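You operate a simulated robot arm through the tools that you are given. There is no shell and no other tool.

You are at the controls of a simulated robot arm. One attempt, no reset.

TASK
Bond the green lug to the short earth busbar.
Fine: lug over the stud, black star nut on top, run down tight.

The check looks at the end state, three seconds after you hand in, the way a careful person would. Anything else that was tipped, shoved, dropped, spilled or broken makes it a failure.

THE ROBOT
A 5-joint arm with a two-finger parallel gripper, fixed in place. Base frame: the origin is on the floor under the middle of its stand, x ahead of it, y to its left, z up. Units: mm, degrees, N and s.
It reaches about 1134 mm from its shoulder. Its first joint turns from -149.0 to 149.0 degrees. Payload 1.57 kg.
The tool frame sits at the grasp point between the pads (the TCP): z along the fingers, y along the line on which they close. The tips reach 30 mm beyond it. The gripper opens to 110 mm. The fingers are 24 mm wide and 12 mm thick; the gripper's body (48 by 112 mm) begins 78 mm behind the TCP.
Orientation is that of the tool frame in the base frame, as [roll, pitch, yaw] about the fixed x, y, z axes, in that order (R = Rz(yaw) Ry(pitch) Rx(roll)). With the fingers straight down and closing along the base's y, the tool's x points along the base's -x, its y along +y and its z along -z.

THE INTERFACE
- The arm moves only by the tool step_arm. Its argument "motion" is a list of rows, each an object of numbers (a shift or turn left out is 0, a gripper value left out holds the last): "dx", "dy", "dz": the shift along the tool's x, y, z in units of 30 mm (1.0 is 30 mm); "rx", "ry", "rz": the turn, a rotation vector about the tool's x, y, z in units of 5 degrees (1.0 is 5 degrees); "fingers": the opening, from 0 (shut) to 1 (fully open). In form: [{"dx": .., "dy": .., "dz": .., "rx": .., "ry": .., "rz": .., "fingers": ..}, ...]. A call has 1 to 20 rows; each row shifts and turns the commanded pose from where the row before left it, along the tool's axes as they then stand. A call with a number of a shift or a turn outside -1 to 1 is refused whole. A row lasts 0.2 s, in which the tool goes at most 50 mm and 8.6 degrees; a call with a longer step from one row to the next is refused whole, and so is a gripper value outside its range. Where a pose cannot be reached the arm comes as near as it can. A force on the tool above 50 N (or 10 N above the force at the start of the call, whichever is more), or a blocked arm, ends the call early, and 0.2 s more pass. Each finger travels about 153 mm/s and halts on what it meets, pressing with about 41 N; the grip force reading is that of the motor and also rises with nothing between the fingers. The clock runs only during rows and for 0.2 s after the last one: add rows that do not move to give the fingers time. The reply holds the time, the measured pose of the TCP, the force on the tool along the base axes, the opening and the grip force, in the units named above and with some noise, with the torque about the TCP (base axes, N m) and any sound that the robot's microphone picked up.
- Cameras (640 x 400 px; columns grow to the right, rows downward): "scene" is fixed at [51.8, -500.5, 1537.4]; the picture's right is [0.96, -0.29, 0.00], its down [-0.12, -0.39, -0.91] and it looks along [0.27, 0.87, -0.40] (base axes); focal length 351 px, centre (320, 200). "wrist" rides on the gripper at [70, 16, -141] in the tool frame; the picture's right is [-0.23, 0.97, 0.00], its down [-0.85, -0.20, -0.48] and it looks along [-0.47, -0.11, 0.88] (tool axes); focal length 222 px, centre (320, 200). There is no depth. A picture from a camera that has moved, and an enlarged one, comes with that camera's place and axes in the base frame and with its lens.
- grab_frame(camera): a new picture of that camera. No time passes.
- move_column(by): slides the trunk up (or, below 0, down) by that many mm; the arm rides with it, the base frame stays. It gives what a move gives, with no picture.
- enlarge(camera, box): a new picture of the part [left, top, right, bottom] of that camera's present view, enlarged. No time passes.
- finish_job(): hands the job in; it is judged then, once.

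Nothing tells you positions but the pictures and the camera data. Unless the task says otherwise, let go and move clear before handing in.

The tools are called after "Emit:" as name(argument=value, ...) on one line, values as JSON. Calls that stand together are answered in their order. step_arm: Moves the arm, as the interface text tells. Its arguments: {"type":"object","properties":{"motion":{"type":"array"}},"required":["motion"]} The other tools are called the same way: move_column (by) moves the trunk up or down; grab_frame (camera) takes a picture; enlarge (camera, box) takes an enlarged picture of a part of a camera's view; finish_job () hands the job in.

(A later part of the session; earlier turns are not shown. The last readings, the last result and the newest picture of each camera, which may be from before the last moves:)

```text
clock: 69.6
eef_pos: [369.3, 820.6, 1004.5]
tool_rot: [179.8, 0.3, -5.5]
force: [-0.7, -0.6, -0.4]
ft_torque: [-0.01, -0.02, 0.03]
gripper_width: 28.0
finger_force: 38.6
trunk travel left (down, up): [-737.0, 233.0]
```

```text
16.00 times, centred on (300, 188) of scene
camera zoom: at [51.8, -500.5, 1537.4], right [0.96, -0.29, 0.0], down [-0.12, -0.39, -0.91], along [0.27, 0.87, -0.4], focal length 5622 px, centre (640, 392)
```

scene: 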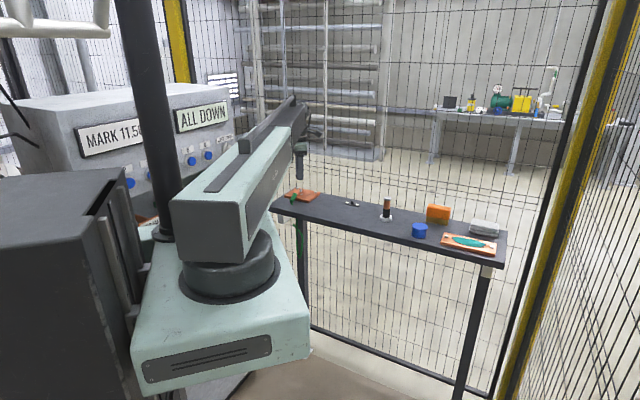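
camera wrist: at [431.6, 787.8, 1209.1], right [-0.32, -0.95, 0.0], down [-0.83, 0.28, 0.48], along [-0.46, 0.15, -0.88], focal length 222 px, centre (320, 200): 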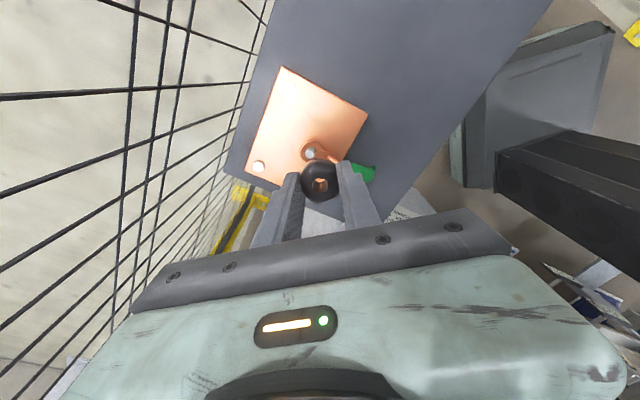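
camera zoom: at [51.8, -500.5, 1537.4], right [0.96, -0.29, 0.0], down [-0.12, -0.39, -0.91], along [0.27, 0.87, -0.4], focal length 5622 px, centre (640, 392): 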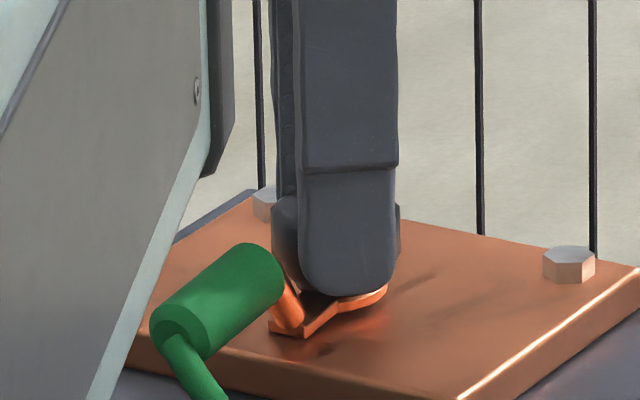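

Emit:
move_column(by=-2)

Emit:
move_column(by=-1.5)

Emit:
move_column(by=-1.5)

Emit:
enlarge(camera="scene", box=[284, 178, 316, 198])

Emit:
enlarge(camera="wrist", box=[272, 130, 368, 210])

```text
clock: 70.2
eef_pos: [368.1, 819.5, 1002.5]
tool_rot: [179.9, 0.2, -5.4]
force: [0.1, -0.2, -0.9]
ft_torque: [0.08, 0.01, 0.0]
gripper_width: 28.4
finger_force: 38.6
trunk travel left (down, up): [-735.0, 235.0]
```

```text
clock: 70.7
eef_pos: [369.2, 819.9, 999.0]
tool_rot: [179.8, 0.3, -5.3]
force: [0.5, 0.9, -0.4]
ft_torque: [0.03, -0.01, -0.03]
gripper_width: 28.0
finger_force: 38.2
trunk travel left (down, up): [-733.0, 237.0]
```

```text
clock: 71.2
eef_pos: [368.3, 820.6, 999.4]
tool_rot: [180.0, 0.1, -5.3]
force: [2.5, 6.7, -4.4]
ft_torque: [0.21, -0.09, 0.03]
gripper_width: 28.5
finger_force: 38.6
trunk travel left (down, up): [-732.0, 238.0]
```

```text
16.00 times, centred on (300, 188) of scene
camera zoom: at [51.8, -500.5, 1537.4], right [0.96, -0.29, 0.0], down [-0.12, -0.39, -0.91], along [0.27, 0.87, -0.4], focal length 5622 px, centre (640, 392)
```

zoom: 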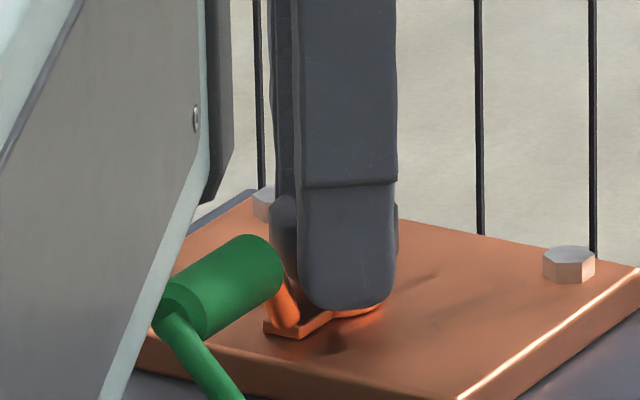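

```text
5.00 times, centred on (320, 170) of wrist
camera zoom: at [437.5, 796.3, 1140.0], right [-0.32, -0.95, 0.0], down [-0.83, 0.28, 0.48], along [-0.46, 0.15, -0.88], focal length 1111 px, centre (320, 350)
```

zoom: 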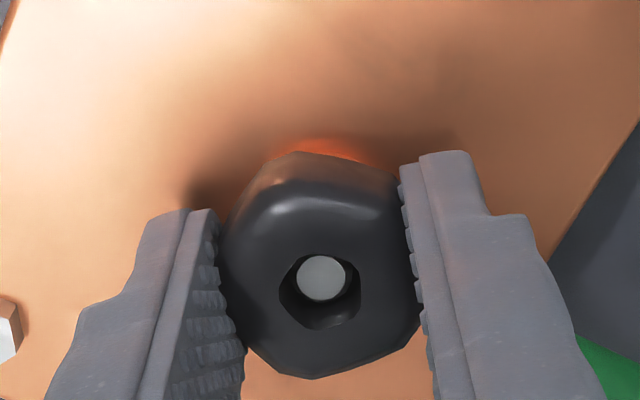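

The nut has stopped going down and slid up about 4 mm in the fingers, which suggests the threads have engaged. I'll turn it clockwise (+rz) and watch the torque and the image.

Emit:
step_arm(motion=[{"rz": 1}, {"rz": 1}, {"rz": 1}, {"rz": 1}, {"rz": 1}, {"rz": 1}, {"rz": 1}, {"rz": 1}, {"rz": 1}, {}])

Emit:
grab_frame(camera="wrist")

Emit:
enlarge(camera="wrist", box=[272, 130, 368, 210])

Emit:
enlarge(camera="scene", box=[284, 178, 316, 198])

```text
clock: 73.4
eef_pos: [371.3, 818.0, 1000.7]
tool_rot: [179.8, 0.0, -50.6]
force: [11.6, -25.1, -5.2]
ft_torque: [-0.61, -0.25, 0.04]
gripper_width: 28.3
finger_force: 38.4
trunk travel left (down, up): [-732.0, 238.0]
```

```text
taken
camera wrist: at [404.0, 752.5, 1140.3], right [-0.9, -0.44, 0.01], down [-0.39, 0.79, 0.48], along [-0.22, 0.43, -0.88], focal length 222 px, centre (320, 200)
```

wrist: 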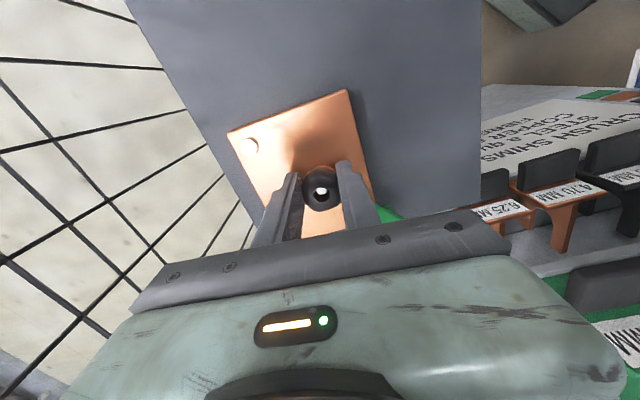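

```text
5.00 times, centred on (320, 170) of wrist
camera zoom: at [404.0, 752.5, 1140.3], right [-0.9, -0.44, 0.01], down [-0.39, 0.79, 0.48], along [-0.22, 0.43, -0.88], focal length 1111 px, centre (320, 350)
```

zoom: 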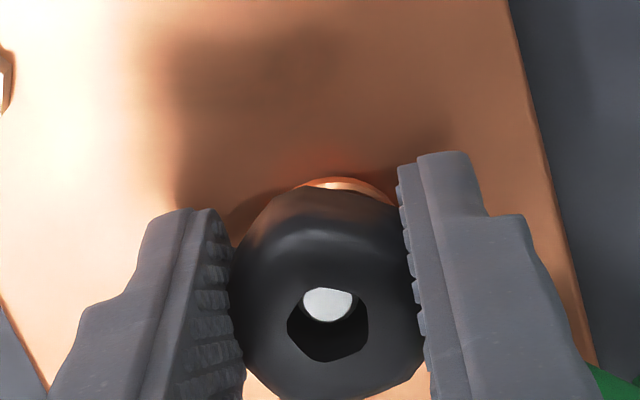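

```text
16.00 times, centred on (300, 188) of scene
camera zoom: at [51.8, -500.5, 1537.4], right [0.96, -0.29, 0.0], down [-0.12, -0.39, -0.91], along [0.27, 0.87, -0.4], focal length 5622 px, centre (640, 392)
```

zoom: 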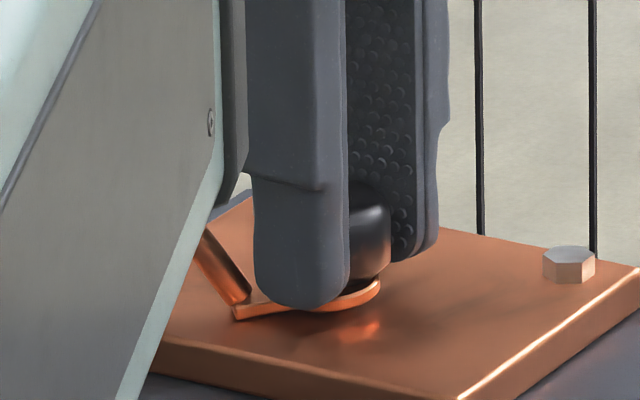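

While turning, a low fingertip caught the lug's rising tube and swung the lug about 45° clockwise; the side force shows this. I'll back off the rotation, release the nut, and regrip higher so the fingertips clear the tube.

Emit:
step_arm(motion=[{"rz": -1}, {"rz": -1}, {"rz": -1}, {}])

Emit:
enlarge(camera="wrist", box=[272, 130, 368, 210])

Emit:
enlarge(camera="scene", box=[276, 173, 316, 198])

```text
clock: 74.4
eef_pos: [371.5, 818.7, 999.4]
tool_rot: [179.8, 0.1, -35.5]
force: [15.3, -17.6, 2.6]
ft_torque: [-0.39, -0.39, -0.01]
gripper_width: 27.8
finger_force: 37.9
trunk travel left (down, up): [-732.0, 238.0]
```

```text
5.00 times, centred on (320, 170) of wrist
camera zoom: at [419.3, 763.9, 1140.1], right [-0.75, -0.66, 0.0], down [-0.58, 0.66, 0.48], along [-0.32, 0.36, -0.88], focal length 1111 px, centre (320, 350)
```

zoom: 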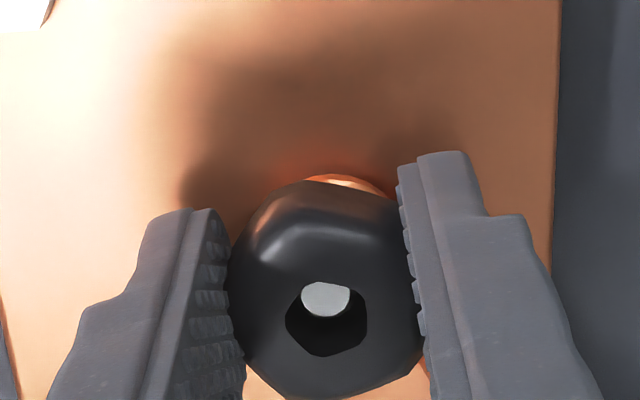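

```text
16.00 times, centred on (296, 186) of scene
camera zoom: at [51.8, -500.5, 1537.4], right [0.96, -0.29, 0.0], down [-0.12, -0.39, -0.91], along [0.27, 0.87, -0.4], focal length 5622 px, centre (704, 432)
```

zoom: 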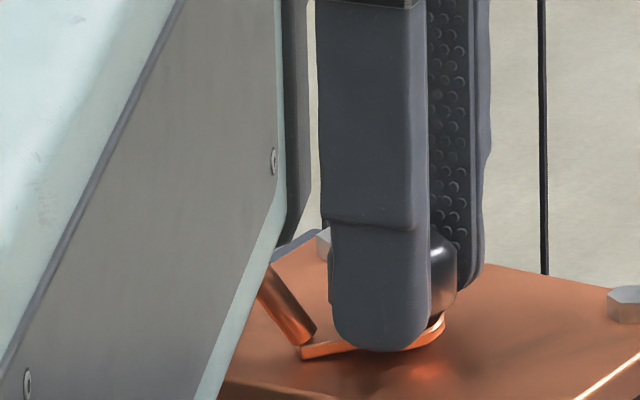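

Emit:
step_arm(motion=[{"fingers": 0.2}, {"fingers": 0.26}, {"fingers": 0.28}, {"fingers": 0.3}, {"fingers": 0.34}, {"fingers": 0.38}, {"fingers": 0.42}, {}, {}])

Emit:
enlarge(camera="wrist", box=[256, 130, 384, 210])

Emit:
enlarge(camera="scene", box=[276, 173, 316, 198])

```text
clock: 76.4
eef_pos: [368.1, 819.6, 998.9]
tool_rot: [179.8, 0.2, -35.4]
force: [1.5, -0.4, -0.6]
ft_torque: [0.0, 0.01, 0.03]
gripper_width: 46.0
finger_force: 0.1
trunk travel left (down, up): [-732.0, 238.0]
```

```text
5.00 times, centred on (320, 170) of wrist
camera zoom: at [416.8, 765.8, 1139.2], right [-0.75, -0.66, 0.01], down [-0.58, 0.66, 0.48], along [-0.32, 0.36, -0.88], focal length 1111 px, centre (320, 350)
```

zoom: 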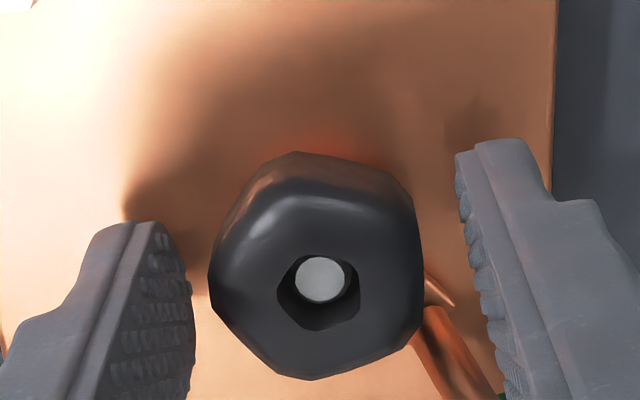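

```text
16.00 times, centred on (296, 186) of scene
camera zoom: at [51.8, -500.5, 1537.4], right [0.96, -0.29, 0.0], down [-0.12, -0.39, -0.91], along [0.27, 0.87, -0.4], focal length 5622 px, centre (704, 432)
```

zoom: 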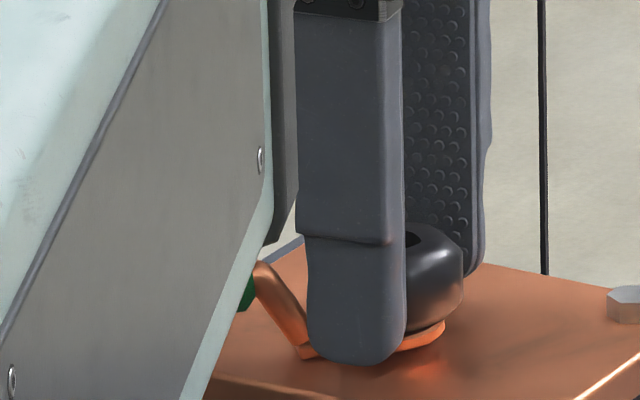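

The nut is released and sits over the stud on the ring. I'll rise straight up to inspect.

Emit:
move_column(by=25)

Emit:
move_column(by=55)

Emit:
grab_frame(camera="wrist")

Emit:
enlarge(camera="wrist", box=[272, 100, 400, 180])

Emit:
enlarge(camera="scene", box=[276, 173, 316, 198])

```text
clock: 77.1
eef_pos: [368.6, 820.7, 1023.9]
tool_rot: [179.7, 0.2, -35.4]
force: [-0.7, -0.5, -0.2]
ft_torque: [0.01, -0.02, -0.05]
gripper_width: 46.2
finger_force: 0.1
trunk travel left (down, up): [-757.0, 213.0]
```

```text
clock: 78.0
eef_pos: [367.7, 819.7, 1077.8]
tool_rot: [179.8, 0.1, -35.4]
force: [-0.2, 0.0, 0.2]
ft_torque: [-0.02, 0.02, 0.01]
gripper_width: 46.0
finger_force: 0.1
trunk travel left (down, up): [-812.0, 158.0]
```

```text
taken
camera wrist: at [416.8, 766.0, 1219.2], right [-0.75, -0.66, 0.01], down [-0.58, 0.66, 0.48], along [-0.32, 0.36, -0.88], focal length 222 px, centre (320, 200)
```

wrist: 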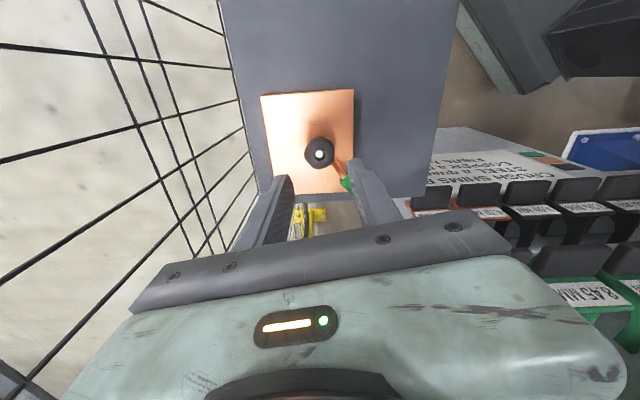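

```text
5.00 times, centred on (336, 140) of wrist
camera zoom: at [416.8, 766.0, 1219.2], right [-0.75, -0.66, 0.01], down [-0.58, 0.66, 0.48], along [-0.32, 0.36, -0.88], focal length 1111 px, centre (240, 500)
```

zoom: 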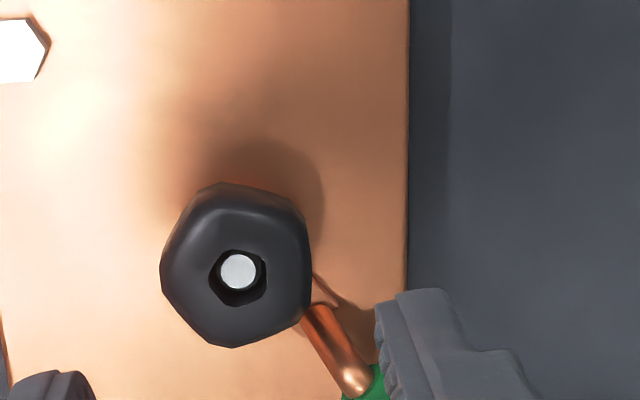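

```text
16.00 times, centred on (296, 186) of scene
camera zoom: at [51.8, -500.5, 1537.4], right [0.96, -0.29, 0.0], down [-0.12, -0.39, -0.91], along [0.27, 0.87, -0.4], focal length 5622 px, centre (704, 432)
```

zoom: 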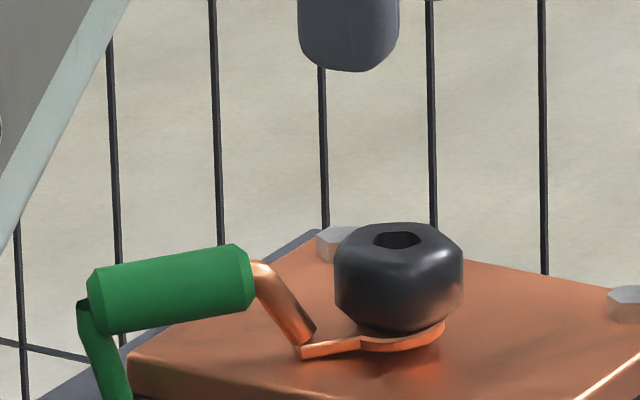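

Now the lug shape is clear: a flat tongue, a steep tube rising at the heel, and a raised barrel. I'll regrip the nut only by its upper part, with tips above about z 977 so they clear the tube, and turn clockwise.

Emit:
move_column(by=-70)

Emit:
step_arm(motion=[{"fingers": 0.36}, {"fingers": 0.32}, {"fingers": 0.3}, {"fingers": 0.28}, {"fingers": 0.25}, {"fingers": 0.15}, {"fingers": 0.0}, {}, {}])

Emit:
enlarge(camera="wrist", box=[256, 130, 384, 210])

Emit:
enlarge(camera="scene", box=[276, 173, 316, 198])

```text
clock: 79.1
eef_pos: [367.8, 819.6, 1008.6]
tool_rot: [179.6, 0.2, -35.4]
force: [0.3, 0.0, 0.3]
ft_torque: [-0.02, 0.0, 0.0]
gripper_width: 46.2
finger_force: 0.0
trunk travel left (down, up): [-742.0, 228.0]
```

```text
clock: 81.1
eef_pos: [369.3, 819.1, 1007.9]
tool_rot: [179.6, 0.3, -35.5]
force: [-0.7, 1.0, 0.2]
ft_torque: [0.03, 0.0, 0.0]
gripper_width: 28.2
finger_force: 38.2
trunk travel left (down, up): [-742.0, 228.0]
```

```text
5.00 times, centred on (320, 170) of wrist
camera zoom: at [417.1, 765.7, 1149.2], right [-0.75, -0.66, 0.01], down [-0.58, 0.66, 0.48], along [-0.32, 0.36, -0.88], focal length 1111 px, centre (320, 350)
```

zoom: 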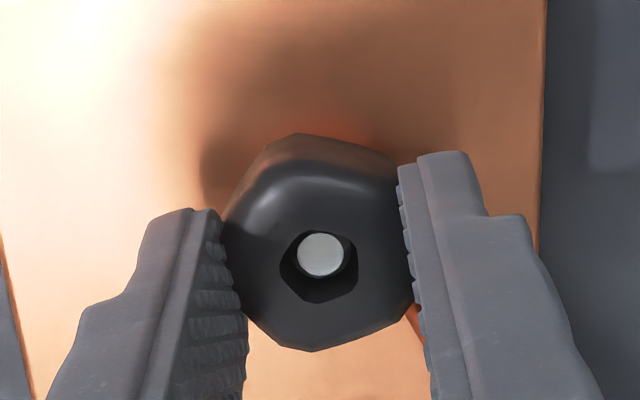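

```text
16.00 times, centred on (296, 186) of scene
camera zoom: at [51.8, -500.5, 1537.4], right [0.96, -0.29, 0.0], down [-0.12, -0.39, -0.91], along [0.27, 0.87, -0.4], focal length 5622 px, centre (704, 432)
```

zoom: 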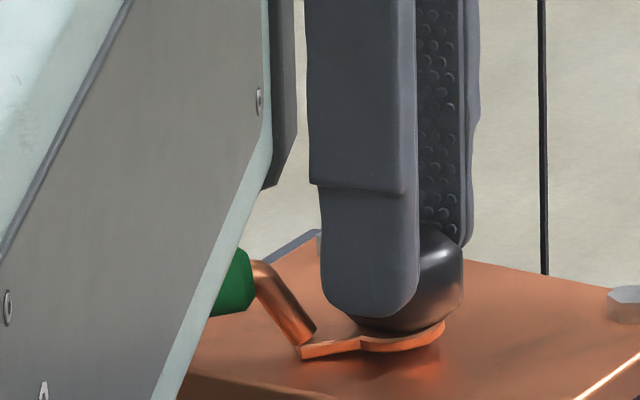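

Emit:
step_arm(motion=[{"rz": 1}, {"rz": 1}, {"rz": 1}, {"rz": 1}, {"rz": 1}, {"rz": 1}, {}])

Emit:
enlarge(camera="wrist", box=[256, 130, 384, 210])

Emit:
enlarge(camera="scene", box=[276, 173, 316, 198])

```text
clock: 82.7
eef_pos: [368.7, 819.7, 1007.0]
tool_rot: [179.6, -0.1, -65.5]
force: [-4.5, -8.8, -18.1]
ft_torque: [-0.26, 0.09, 0.01]
gripper_width: 28.0
finger_force: 38.0
trunk travel left (down, up): [-742.0, 228.0]
```

```text
5.00 times, centred on (320, 170) of wrist
camera zoom: at [383.9, 749.5, 1148.7], right [-0.98, -0.2, 0.01], down [-0.17, 0.86, 0.48], along [-0.1, 0.47, -0.88], focal length 1111 px, centre (320, 350)
```

zoom: 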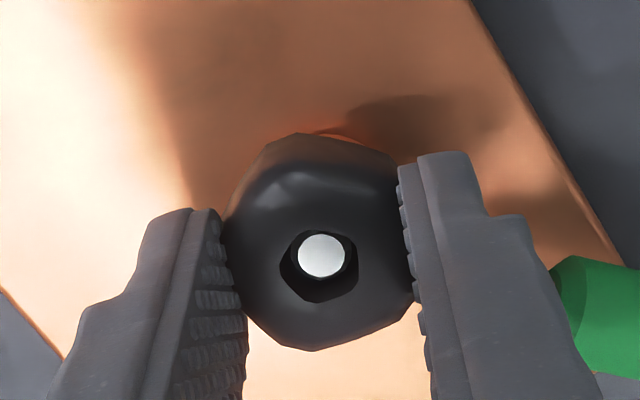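

```text
16.00 times, centred on (296, 186) of scene
camera zoom: at [51.8, -500.5, 1537.4], right [0.96, -0.29, 0.0], down [-0.12, -0.39, -0.91], along [0.27, 0.87, -0.4], focal length 5622 px, centre (704, 432)
```

zoom: 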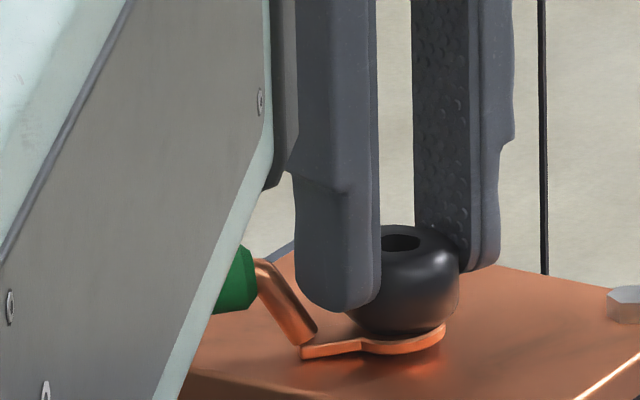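

Fz of −18 N shows the thread is pulling the nut and gripper down as I turn clockwise, so it is engaged. I'll follow it down with the column to find the pitch.

Emit:
move_column(by=-0.6)

Emit:
step_arm(motion=[{"rz": 1}, {"rz": 1}, {"rz": 1}, {"rz": 1}, {}])

```text
clock: 83.2
eef_pos: [369.2, 820.2, 1007.6]
tool_rot: [179.7, 0.0, -65.5]
force: [-2.2, -7.4, -9.6]
ft_torque: [-0.17, 0.04, -0.01]
gripper_width: 28.0
finger_force: 38.6
trunk travel left (down, up): [-741.0, 229.0]
```

```text
clock: 84.4
eef_pos: [367.2, 820.4, 1008.2]
tool_rot: [179.7, -0.2, -85.5]
force: [-2.9, -15.3, -21.3]
ft_torque: [-0.44, 0.04, 0.01]
gripper_width: 28.1
finger_force: 38.1
trunk travel left (down, up): [-741.0, 229.0]
```

Emit:
move_column(by=-1.4)

Emit:
enlarge(camera="wrist", box=[256, 130, 384, 210])

Emit:
enlarge(camera="scene", box=[276, 173, 316, 198])

```text
clock: 85.0
eef_pos: [368.3, 819.9, 1009.0]
tool_rot: [179.6, -0.1, -85.5]
force: [1.3, -7.4, -0.1]
ft_torque: [-0.18, -0.11, -0.02]
gripper_width: 28.2
finger_force: 38.2
trunk travel left (down, up): [-740.0, 230.0]
```

```text
5.00 times, centred on (320, 170) of wrist
camera zoom: at [358.8, 748.4, 1148.2], right [-0.99, 0.15, 0.0], down [0.13, 0.87, 0.48], along [0.07, 0.47, -0.88], focal length 1111 px, centre (320, 350)
```

zoom: 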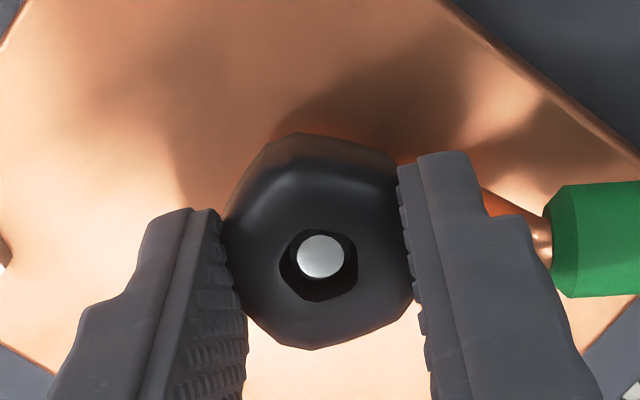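

```text
16.00 times, centred on (296, 186) of scene
camera zoom: at [51.8, -500.5, 1537.4], right [0.96, -0.29, 0.0], down [-0.12, -0.39, -0.91], along [0.27, 0.87, -0.4], focal length 5622 px, centre (704, 432)
```

zoom: 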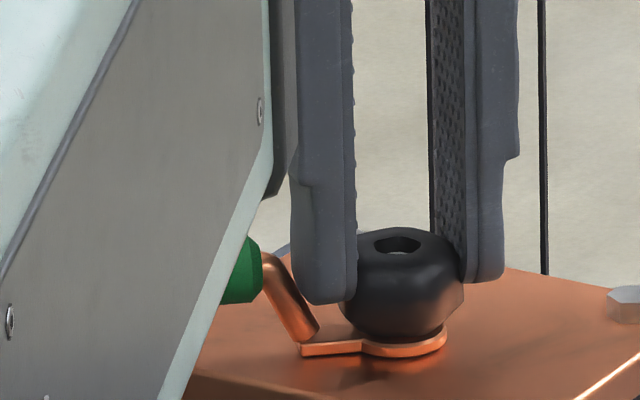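

The thread is advancing about 7 mm per turn. I'll continue clockwise in steps, letting the column follow.

Emit:
step_arm(motion=[{"rz": 1}, {"rz": 1}, {"rz": 1}, {"rz": 1}, {}])

Emit:
move_column(by=-0.5)

Emit:
step_arm(motion=[{"rz": 1}, {"rz": 1}, {"rz": 1}, {"rz": 1}, {}])

Emit:
enlarge(camera="wrist", box=[256, 130, 384, 210])

Emit:
enlarge(camera="scene", box=[276, 173, 316, 198])

```text
clock: 86.2
eef_pos: [367.1, 820.9, 1007.5]
tool_rot: [179.8, -0.2, -105.5]
force: [1.7, -8.1, -4.7]
ft_torque: [-0.26, -0.13, 0.02]
gripper_width: 27.9
finger_force: 38.0
trunk travel left (down, up): [-740.0, 230.0]
```

```text
clock: 86.7
eef_pos: [366.9, 821.4, 1007.0]
tool_rot: [179.7, -0.1, -105.5]
force: [3.4, -5.4, 3.3]
ft_torque: [-0.13, -0.19, 0.02]
gripper_width: 28.0
finger_force: 38.4
trunk travel left (down, up): [-739.0, 231.0]
```

```text
clock: 87.8
eef_pos: [367.7, 820.6, 1006.0]
tool_rot: [179.9, -0.3, -125.5]
force: [1.3, -10.9, -6.5]
ft_torque: [-0.35, -0.14, 0.15]
gripper_width: 28.2
finger_force: 37.9
trunk travel left (down, up): [-739.0, 231.0]
```

```text
5.00 times, centred on (320, 170) of wrist
camera zoom: at [315.8, 772.3, 1147.3], right [-0.66, 0.75, 0.0], down [0.66, 0.58, 0.47], along [0.35, 0.31, -0.88], focal length 1111 px, centre (320, 350)
```

zoom: 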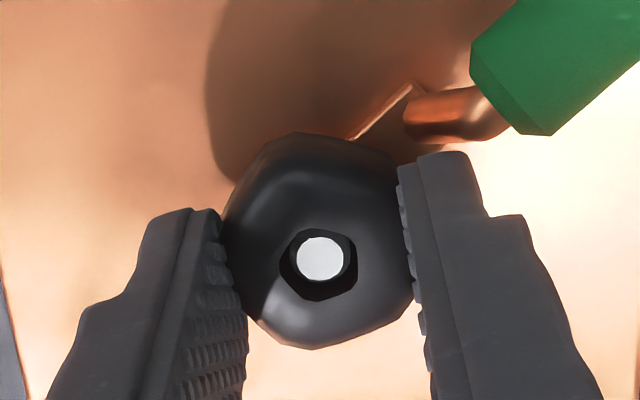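

```text
16.00 times, centred on (296, 186) of scene
camera zoom: at [51.8, -500.5, 1537.4], right [0.96, -0.29, 0.0], down [-0.12, -0.39, -0.91], along [0.27, 0.87, -0.4], focal length 5622 px, centre (704, 432)
```

zoom: 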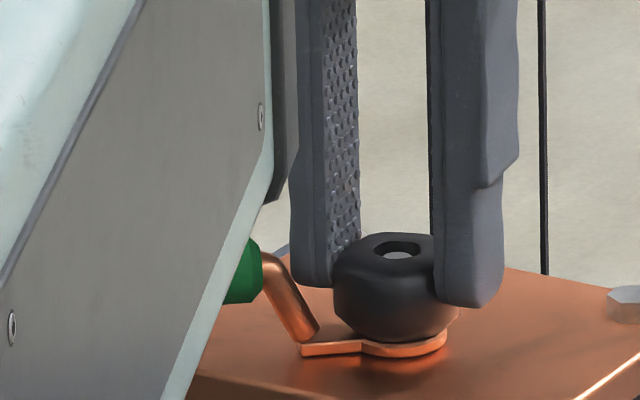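

Emit:
move_column(by=-0.7)

Emit:
step_arm(motion=[{"rz": 1}, {"rz": 1}, {"rz": 1}, {"rz": 1}, {"rz": 1}, {}])

Emit:
move_column(by=-0.6)

Emit:
step_arm(motion=[{"rz": 1}, {"rz": 1}, {"rz": 1}, {"rz": 1}, {"rz": 1}, {}])

Emit:
move_column(by=-0.6)

Emit:
enlarge(camera="wrist", box=[256, 130, 384, 210])

Emit:
enlarge(camera="scene", box=[276, 173, 316, 198])

```text
clock: 88.4
eef_pos: [368.9, 820.1, 1005.2]
tool_rot: [179.7, -0.2, -125.5]
force: [1.6, -7.4, 2.7]
ft_torque: [-0.22, -0.19, 0.13]
gripper_width: 28.3
finger_force: 38.7
trunk travel left (down, up): [-739.0, 231.0]
```

```text
clock: 89.8
eef_pos: [368.2, 820.8, 1006.4]
tool_rot: [-179.9, -0.4, -150.6]
force: [4.3, -2.8, 0.6]
ft_torque: [-0.06, -0.19, 0.65]
gripper_width: 31.7
finger_force: 40.5
trunk travel left (down, up): [-739.0, 231.0]
```

```text
clock: 90.3
eef_pos: [368.2, 821.3, 1004.9]
tool_rot: [179.9, -0.3, -150.4]
force: [6.6, -1.7, 8.7]
ft_torque: [-0.14, -0.31, 0.5]
gripper_width: 31.7
finger_force: 40.2
trunk travel left (down, up): [-738.0, 232.0]
```

```text
clock: 91.7
eef_pos: [367.4, 820.8, 1004.7]
tool_rot: [-179.9, -0.3, -175.6]
force: [1.1, -3.3, -0.6]
ft_torque: [-0.07, 0.01, -0.02]
gripper_width: 29.6
finger_force: 39.4
trunk travel left (down, up): [-738.0, 232.0]
```

```text
clock: 92.2
eef_pos: [367.0, 820.4, 1004.2]
tool_rot: [180.0, -0.3, -175.5]
force: [2.6, -1.5, 8.2]
ft_torque: [-0.12, -0.07, -0.13]
gripper_width: 29.8
finger_force: 39.5
trunk travel left (down, up): [-737.0, 233.0]
```

```text
5.00 times, centred on (320, 170) of wrist
camera zoom: at [298.6, 830.1, 1146.0], right [0.15, 0.99, 0.0], down [0.87, -0.13, 0.47], along [0.47, -0.07, -0.88], focal length 1111 px, centre (320, 350)
```

zoom: 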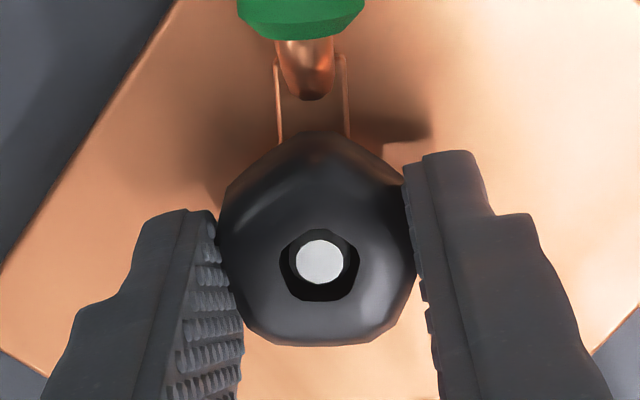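

```text
16.00 times, centred on (296, 186) of scene
camera zoom: at [51.8, -500.5, 1537.4], right [0.96, -0.29, 0.0], down [-0.12, -0.39, -0.91], along [0.27, 0.87, -0.4], focal length 5622 px, centre (704, 432)
```

zoom: 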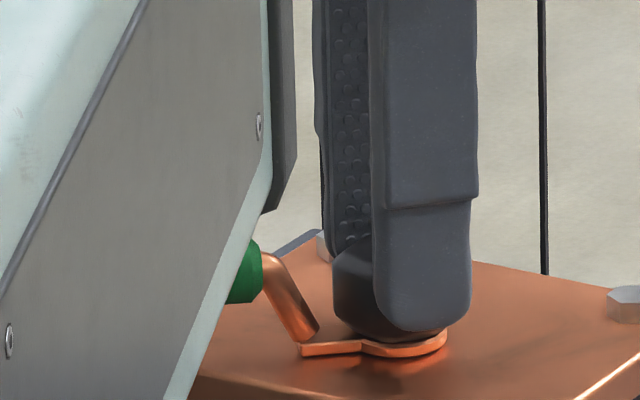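

The fingers started to slip on the nut at about 0.65 N·m, so it has met resistance. I'll release and raise to check how flat the ring is and where the nut sits.

Emit:
step_arm(motion=[{"fingers": 0.28}, {"fingers": 0.32}, {"fingers": 0.38}, {"fingers": 0.42}, {}, {}])

Emit:
move_column(by=70)

Emit:
enlarge(camera="wrist", box=[256, 90, 384, 170])

Emit:
enlarge(camera="scene", box=[276, 173, 316, 198])

Emit:
grab_frame(camera="scene")

```text
clock: 93.6
eef_pos: [368.3, 821.2, 1004.0]
tool_rot: [-179.9, -0.3, -175.4]
force: [-0.6, -0.2, 0.3]
ft_torque: [-0.05, -0.02, -0.03]
gripper_width: 46.2
finger_force: 0.1
trunk travel left (down, up): [-737.0, 233.0]
```

```text
clock: 94.7
eef_pos: [368.4, 821.2, 1073.5]
tool_rot: [-179.9, -0.3, -175.4]
force: [-0.6, 0.5, -0.2]
ft_torque: [-0.03, 0.0, 0.0]
gripper_width: 46.4
finger_force: 0.1
trunk travel left (down, up): [-807.0, 163.0]
```

```text
5.00 times, centred on (320, 130) of wrist
camera zoom: at [298.8, 830.8, 1215.2], right [0.15, 0.99, 0.0], down [0.87, -0.13, 0.47], along [0.47, -0.07, -0.88], focal length 1111 px, centre (320, 550)
```

zoom: 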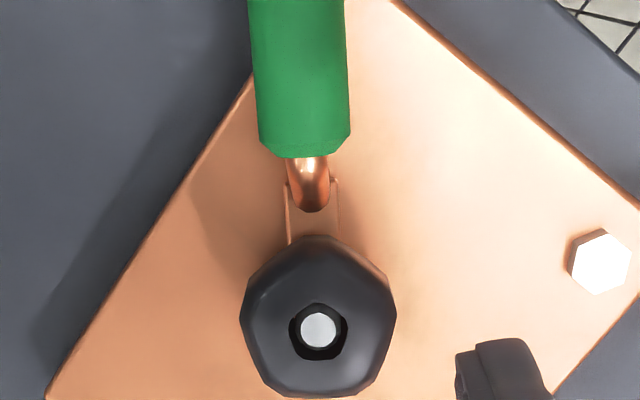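

```text
16.00 times, centred on (296, 186) of scene
camera zoom: at [51.8, -500.5, 1537.4], right [0.96, -0.29, 0.0], down [-0.12, -0.39, -0.91], along [0.27, 0.87, -0.4], focal length 5622 px, centre (704, 432)
```

zoom: 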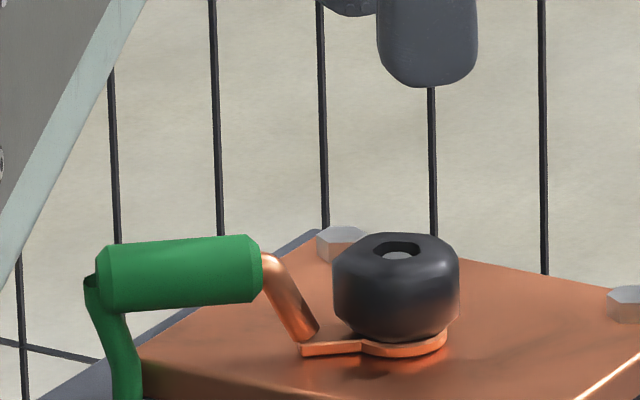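

```text
taken
```

scene: 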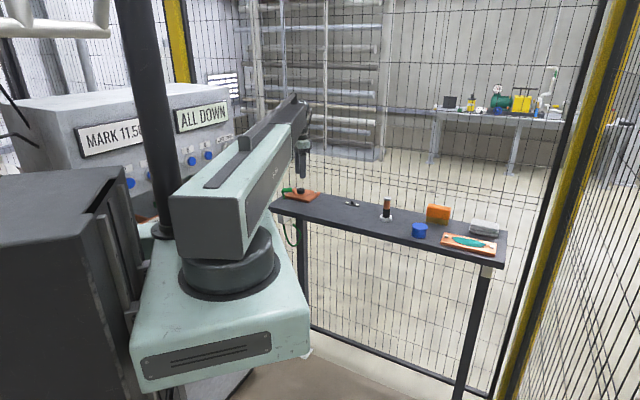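

The ring now looks flat with the nut snug, and the lug kept its position. I'll regrip the nut lower for more torque, choosing a sector where the fingers don't sweep through the tube, and tighten further.

Emit:
step_arm(motion=[{"rz": -1}, {"rz": -1}, {"rz": -1}, {"rz": -1}, {"rz": -1}, {"rz": -1}, {"rz": -1}, {}, {}])

Emit:
enlarge(camera="wrist", box=[256, 90, 384, 170])

Emit:
grab_frame(camera="wrist")

```text
clock: 96.7
eef_pos: [366.7, 820.4, 1073.9]
tool_rot: [179.9, -0.3, -140.4]
force: [-0.2, 0.3, 0.0]
ft_torque: [0.01, 0.02, 0.02]
gripper_width: 46.2
finger_force: 0.0
trunk travel left (down, up): [-807.0, 163.0]
```

```text
5.00 times, centred on (320, 130) of wrist
camera zoom: at [304.9, 788.3, 1215.3], right [-0.45, 0.9, 0.0], down [0.79, 0.39, 0.47], along [0.42, 0.21, -0.88], focal length 1111 px, centre (320, 550)
```

zoom: 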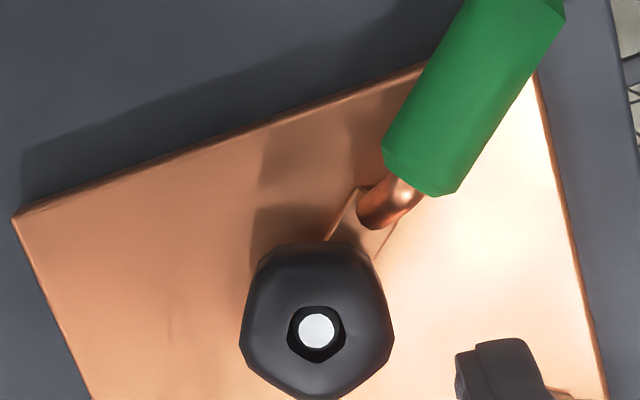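

```text
taken
camera wrist: at [304.9, 788.3, 1215.3], right [-0.45, 0.9, 0.0], down [0.79, 0.39, 0.47], along [0.42, 0.21, -0.88], focal length 222 px, centre (320, 200)
```

wrist: 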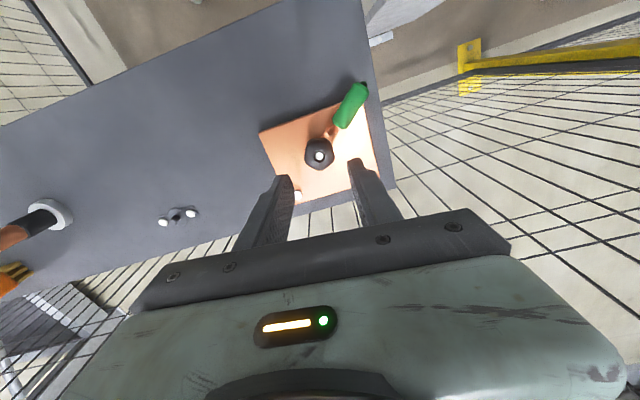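

Emit:
move_column(by=-74)

Emit:
enlarge(camera="scene", box=[276, 173, 316, 198])

Emit:
enlarge(camera="wrist", box=[256, 130, 384, 210])

```text
clock: 97.8
eef_pos: [367.2, 820.5, 1000.5]
tool_rot: [179.8, -0.4, -140.4]
force: [-0.4, -0.6, 0.4]
ft_torque: [0.01, -0.02, -0.03]
gripper_width: 46.3
finger_force: 0.1
trunk travel left (down, up): [-733.0, 237.0]
```

```text
16.00 times, centred on (296, 186) of scene
camera zoom: at [51.8, -500.5, 1537.4], right [0.96, -0.29, 0.0], down [-0.12, -0.39, -0.91], along [0.27, 0.87, -0.4], focal length 5622 px, centre (704, 432)
```

zoom: 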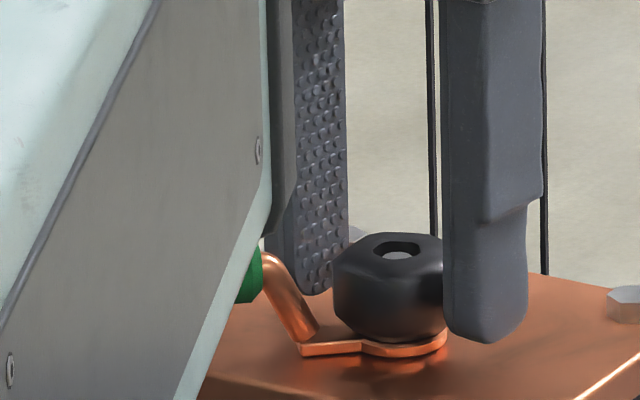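

```text
5.00 times, centred on (320, 170) of wrist
camera zoom: at [304.9, 788.2, 1141.4], right [-0.44, 0.9, 0.0], down [0.79, 0.39, 0.47], along [0.42, 0.21, -0.88], focal length 1111 px, centre (320, 350)
```

zoom: 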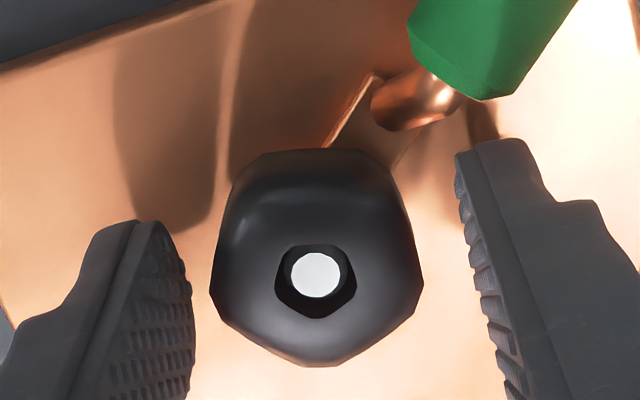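

Emit:
step_arm(motion=[{"fingers": 0.36}, {"fingers": 0.32}, {"fingers": 0.3}, {"fingers": 0.28}, {"fingers": 0.25}, {"fingers": 0.15}, {"fingers": 0.0}, {}, {}])

Emit:
step_arm(motion=[{"rz": 1}, {"rz": 1}, {"rz": 1}, {"rz": 1}, {}])

Emit:
enlarge(camera="wrist", box=[256, 130, 384, 210])

```text
clock: 99.8
eef_pos: [368.0, 820.7, 999.9]
tool_rot: [179.9, -0.4, -140.5]
force: [2.5, -5.3, -1.8]
ft_torque: [-0.2, -0.15, 0.06]
gripper_width: 31.0
finger_force: 40.1
trunk travel left (down, up): [-733.0, 237.0]
```

```text
clock: 101.0
eef_pos: [368.1, 820.7, 1000.8]
tool_rot: [-179.9, -0.3, -160.5]
force: [5.8, -5.9, 1.0]
ft_torque: [-0.3, -0.22, 0.32]
gripper_width: 31.9
finger_force: 40.4
trunk travel left (down, up): [-733.0, 237.0]
```

```text
5.00 times, centred on (320, 170) of wrist
camera zoom: at [298.9, 812.0, 1141.6], right [-0.11, 0.99, 0.0], down [0.88, 0.1, 0.47], along [0.47, 0.05, -0.88], focal length 1111 px, centre (320, 350)
```

zoom: 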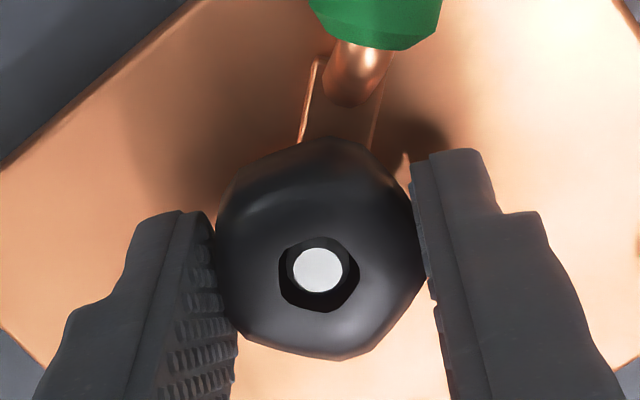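

The nut held against the grip and the fingers slipped over its lobes, which is what a seated nut would do. I'll keep turning so the pads lock onto the flats, and see if it moves any further.

Emit:
step_arm(motion=[{"rz": 1}, {"rz": 1}, {"rz": 1}, {"rz": 0.5}, {}])

Emit:
enlarge(camera="wrist", box=[256, 130, 384, 210])

Emit:
enlarge(camera="scene", box=[276, 173, 316, 198])

```text
clock: 102.2
eef_pos: [368.2, 819.6, 1000.5]
tool_rot: [-179.9, -0.2, -178.0]
force: [3.1, -6.6, 0.7]
ft_torque: [-0.19, -0.09, -0.11]
gripper_width: 29.2
finger_force: 38.9
trunk travel left (down, up): [-733.0, 237.0]
```

```text
5.00 times, centred on (320, 170) of wrist
camera zoom: at [299.3, 833.4, 1141.6], right [0.19, 0.98, 0.0], down [0.86, -0.17, 0.47], along [0.46, -0.09, -0.88], focal length 1111 px, centre (320, 350)
```

zoom: 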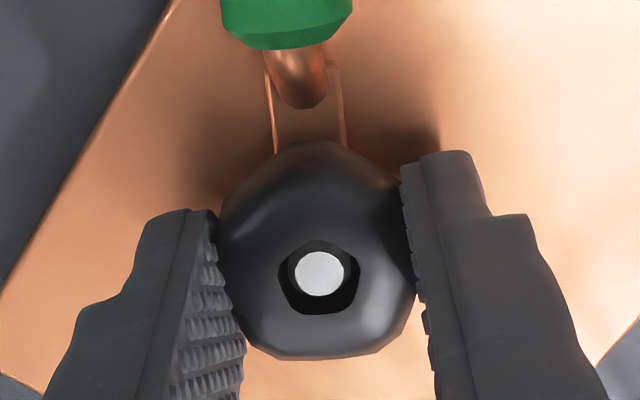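

```text
16.00 times, centred on (296, 186) of scene
camera zoom: at [51.8, -500.5, 1537.4], right [0.96, -0.29, 0.0], down [-0.12, -0.39, -0.91], along [0.27, 0.87, -0.4], focal length 5622 px, centre (704, 432)
```

zoom: 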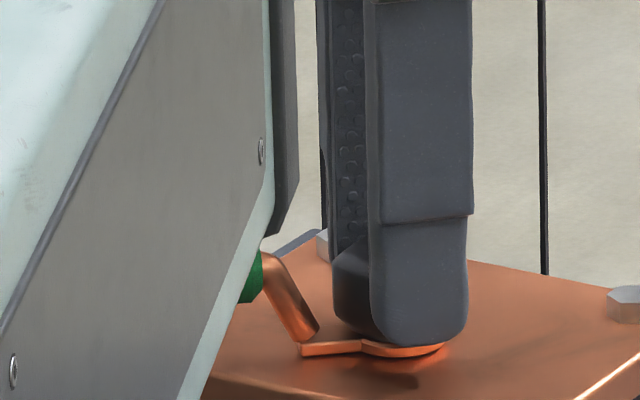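

Emit:
step_arm(motion=[{"rz": 1}, {"rz": 1}, {}])

Emit:
step_arm(motion=[{"rz": 1}, {"rz": 1}, {}])

Emit:
enlarge(camera="wrist", box=[256, 130, 384, 210])

```text
clock: 103.0
eef_pos: [365.9, 820.7, 1000.8]
tool_rot: [-179.9, -0.3, 172.1]
force: [1.5, -1.2, 2.8]
ft_torque: [-0.01, -0.06, 0.65]
gripper_width: 28.1
finger_force: 39.1
trunk travel left (down, up): [-733.0, 237.0]
```

```text
clock: 103.8
eef_pos: [366.9, 820.9, 1000.4]
tool_rot: [-179.8, -0.2, 162.0]
force: [-1.8, -2.2, 0.2]
ft_torque: [0.09, 0.05, 0.83]
gripper_width: 30.0
finger_force: 39.2
trunk travel left (down, up): [-733.0, 237.0]
```

```text
5.00 times, centred on (320, 170) of wrist
camera zoom: at [307.7, 856.7, 1141.4], right [0.52, 0.86, 0.0], down [0.75, -0.45, 0.48], along [0.41, -0.25, -0.88], focal length 1111 px, centre (320, 350)
```

zoom: 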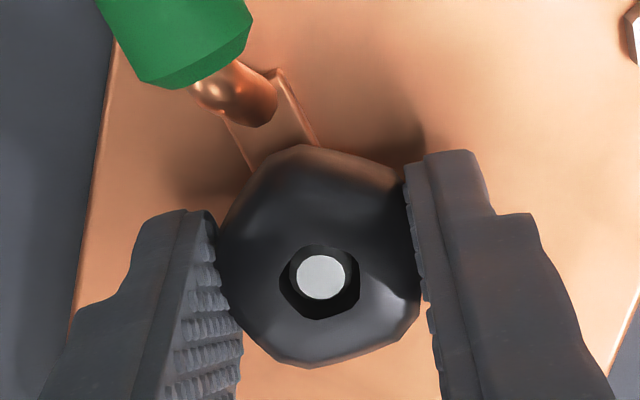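

Torque reached 0.65–0.83 N·m with the pads seated on the flats. I'll make one more pass to confirm it stays there.

Emit:
step_arm(motion=[{"rz": 1}, {"rz": 1}, {"rz": 1}, {}])

Emit:
step_arm(motion=[{"rz": 1}, {"rz": 1}, {}])

Emit:
step_arm(motion=[{"rz": 1}, {"rz": 1}, {}])

Emit:
enlarge(camera="wrist", box=[256, 130, 384, 210])

Emit:
enlarge(camera="scene", box=[276, 173, 316, 198])

```text
clock: 104.8
eef_pos: [368.5, 820.1, 999.9]
tool_rot: [-179.7, -0.2, 147.0]
force: [-0.1, -4.3, -0.4]
ft_torque: [-0.04, 0.01, 0.58]
gripper_width: 31.7
finger_force: 40.4
trunk travel left (down, up): [-733.0, 237.0]
```

```text
clock: 105.6
eef_pos: [367.0, 820.9, 999.2]
tool_rot: [-179.7, -0.3, 137.0]
force: [0.5, 0.4, 3.6]
ft_torque: [0.13, -0.02, 0.25]
gripper_width: 31.9
finger_force: 39.9
trunk travel left (down, up): [-733.0, 237.0]
```

```text
clock: 106.4
eef_pos: [367.2, 819.4, 1000.0]
tool_rot: [-179.6, -0.1, 127.0]
force: [1.8, 1.8, 2.7]
ft_torque: [0.17, -0.14, 0.02]
gripper_width: 30.3
finger_force: 39.6
trunk travel left (down, up): [-733.0, 237.0]
```

```text
5.00 times, centred on (320, 170) of wrist
camera zoom: at [339.9, 885.5, 1140.9], right [0.91, 0.4, -0.01], down [0.36, -0.8, 0.48], along [0.19, -0.44, -0.88], focal length 1111 px, centre (320, 350)
```

zoom: 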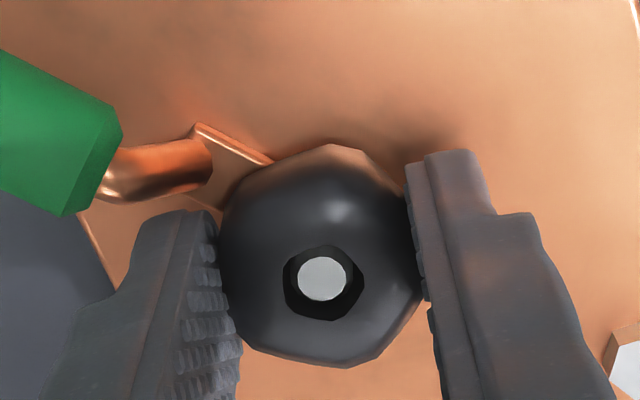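

```text
16.00 times, centred on (296, 186) of scene
camera zoom: at [51.8, -500.5, 1537.4], right [0.96, -0.29, 0.0], down [-0.12, -0.39, -0.91], along [0.27, 0.87, -0.4], focal length 5622 px, centre (704, 432)
```

zoom: 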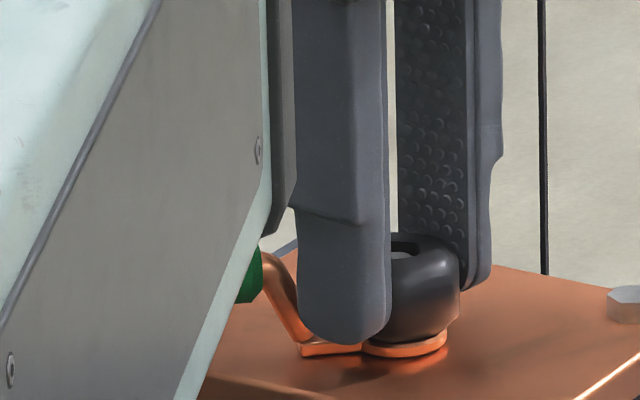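

The nut now stays put while the pads slip. I'll release it, rise clear, and inspect.

Emit:
step_arm(motion=[{"fingers": 0.3}, {"fingers": 0.34}, {"fingers": 0.4}, {}, {}])

Emit:
move_column(by=80)

Emit:
enlarge(camera="wrist", box=[240, 90, 400, 190])

Emit:
enlarge(camera="scene", box=[276, 173, 316, 198])

Emit:
enlarge(camera="scene", box=[284, 180, 316, 200])

```text
clock: 107.6
eef_pos: [367.6, 820.9, 999.0]
tool_rot: [-179.8, -0.1, 127.0]
force: [-0.2, 0.2, 0.2]
ft_torque: [0.01, 0.0, 0.02]
gripper_width: 44.0
finger_force: 0.0
trunk travel left (down, up): [-733.0, 237.0]
```

```text
clock: 108.8
eef_pos: [366.5, 820.9, 1080.3]
tool_rot: [-179.7, -0.2, 127.1]
force: [-0.1, -0.4, 0.6]
ft_torque: [-0.02, 0.04, -0.02]
gripper_width: 44.0
finger_force: 0.0
trunk travel left (down, up): [-813.0, 157.0]
```

```text
4.00 times, centred on (320, 140) of wrist
camera zoom: at [339.9, 885.4, 1220.8], right [0.91, 0.41, -0.01], down [0.36, -0.8, 0.48], along [0.19, -0.44, -0.88], focal length 888 px, centre (320, 440)
```

zoom: 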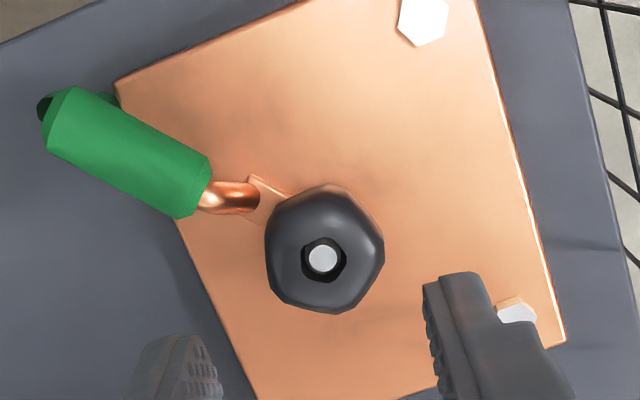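

```text
16.00 times, centred on (296, 186) of scene
camera zoom: at [51.8, -500.5, 1537.4], right [0.96, -0.29, 0.0], down [-0.12, -0.39, -0.91], along [0.27, 0.87, -0.4], focal length 5622 px, centre (704, 432)
```

zoom: 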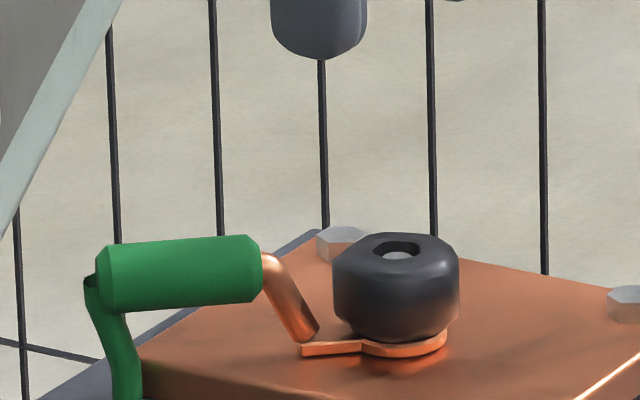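

```text
16.00 times, centred on (300, 190) of scene
camera zoom: at [51.8, -500.5, 1537.4], right [0.96, -0.29, 0.0], down [-0.12, -0.39, -0.91], along [0.27, 0.87, -0.4], focal length 5622 px, centre (640, 360)
```

zoom: 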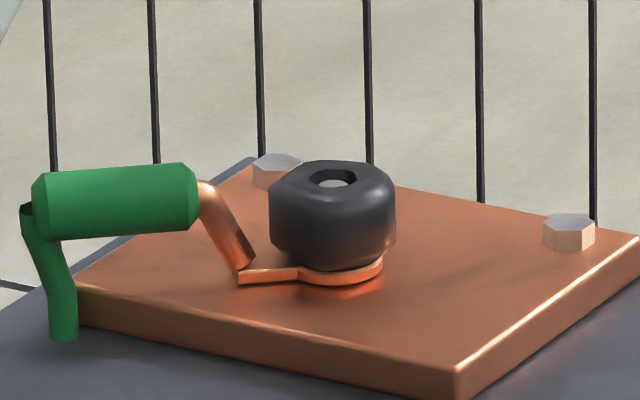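

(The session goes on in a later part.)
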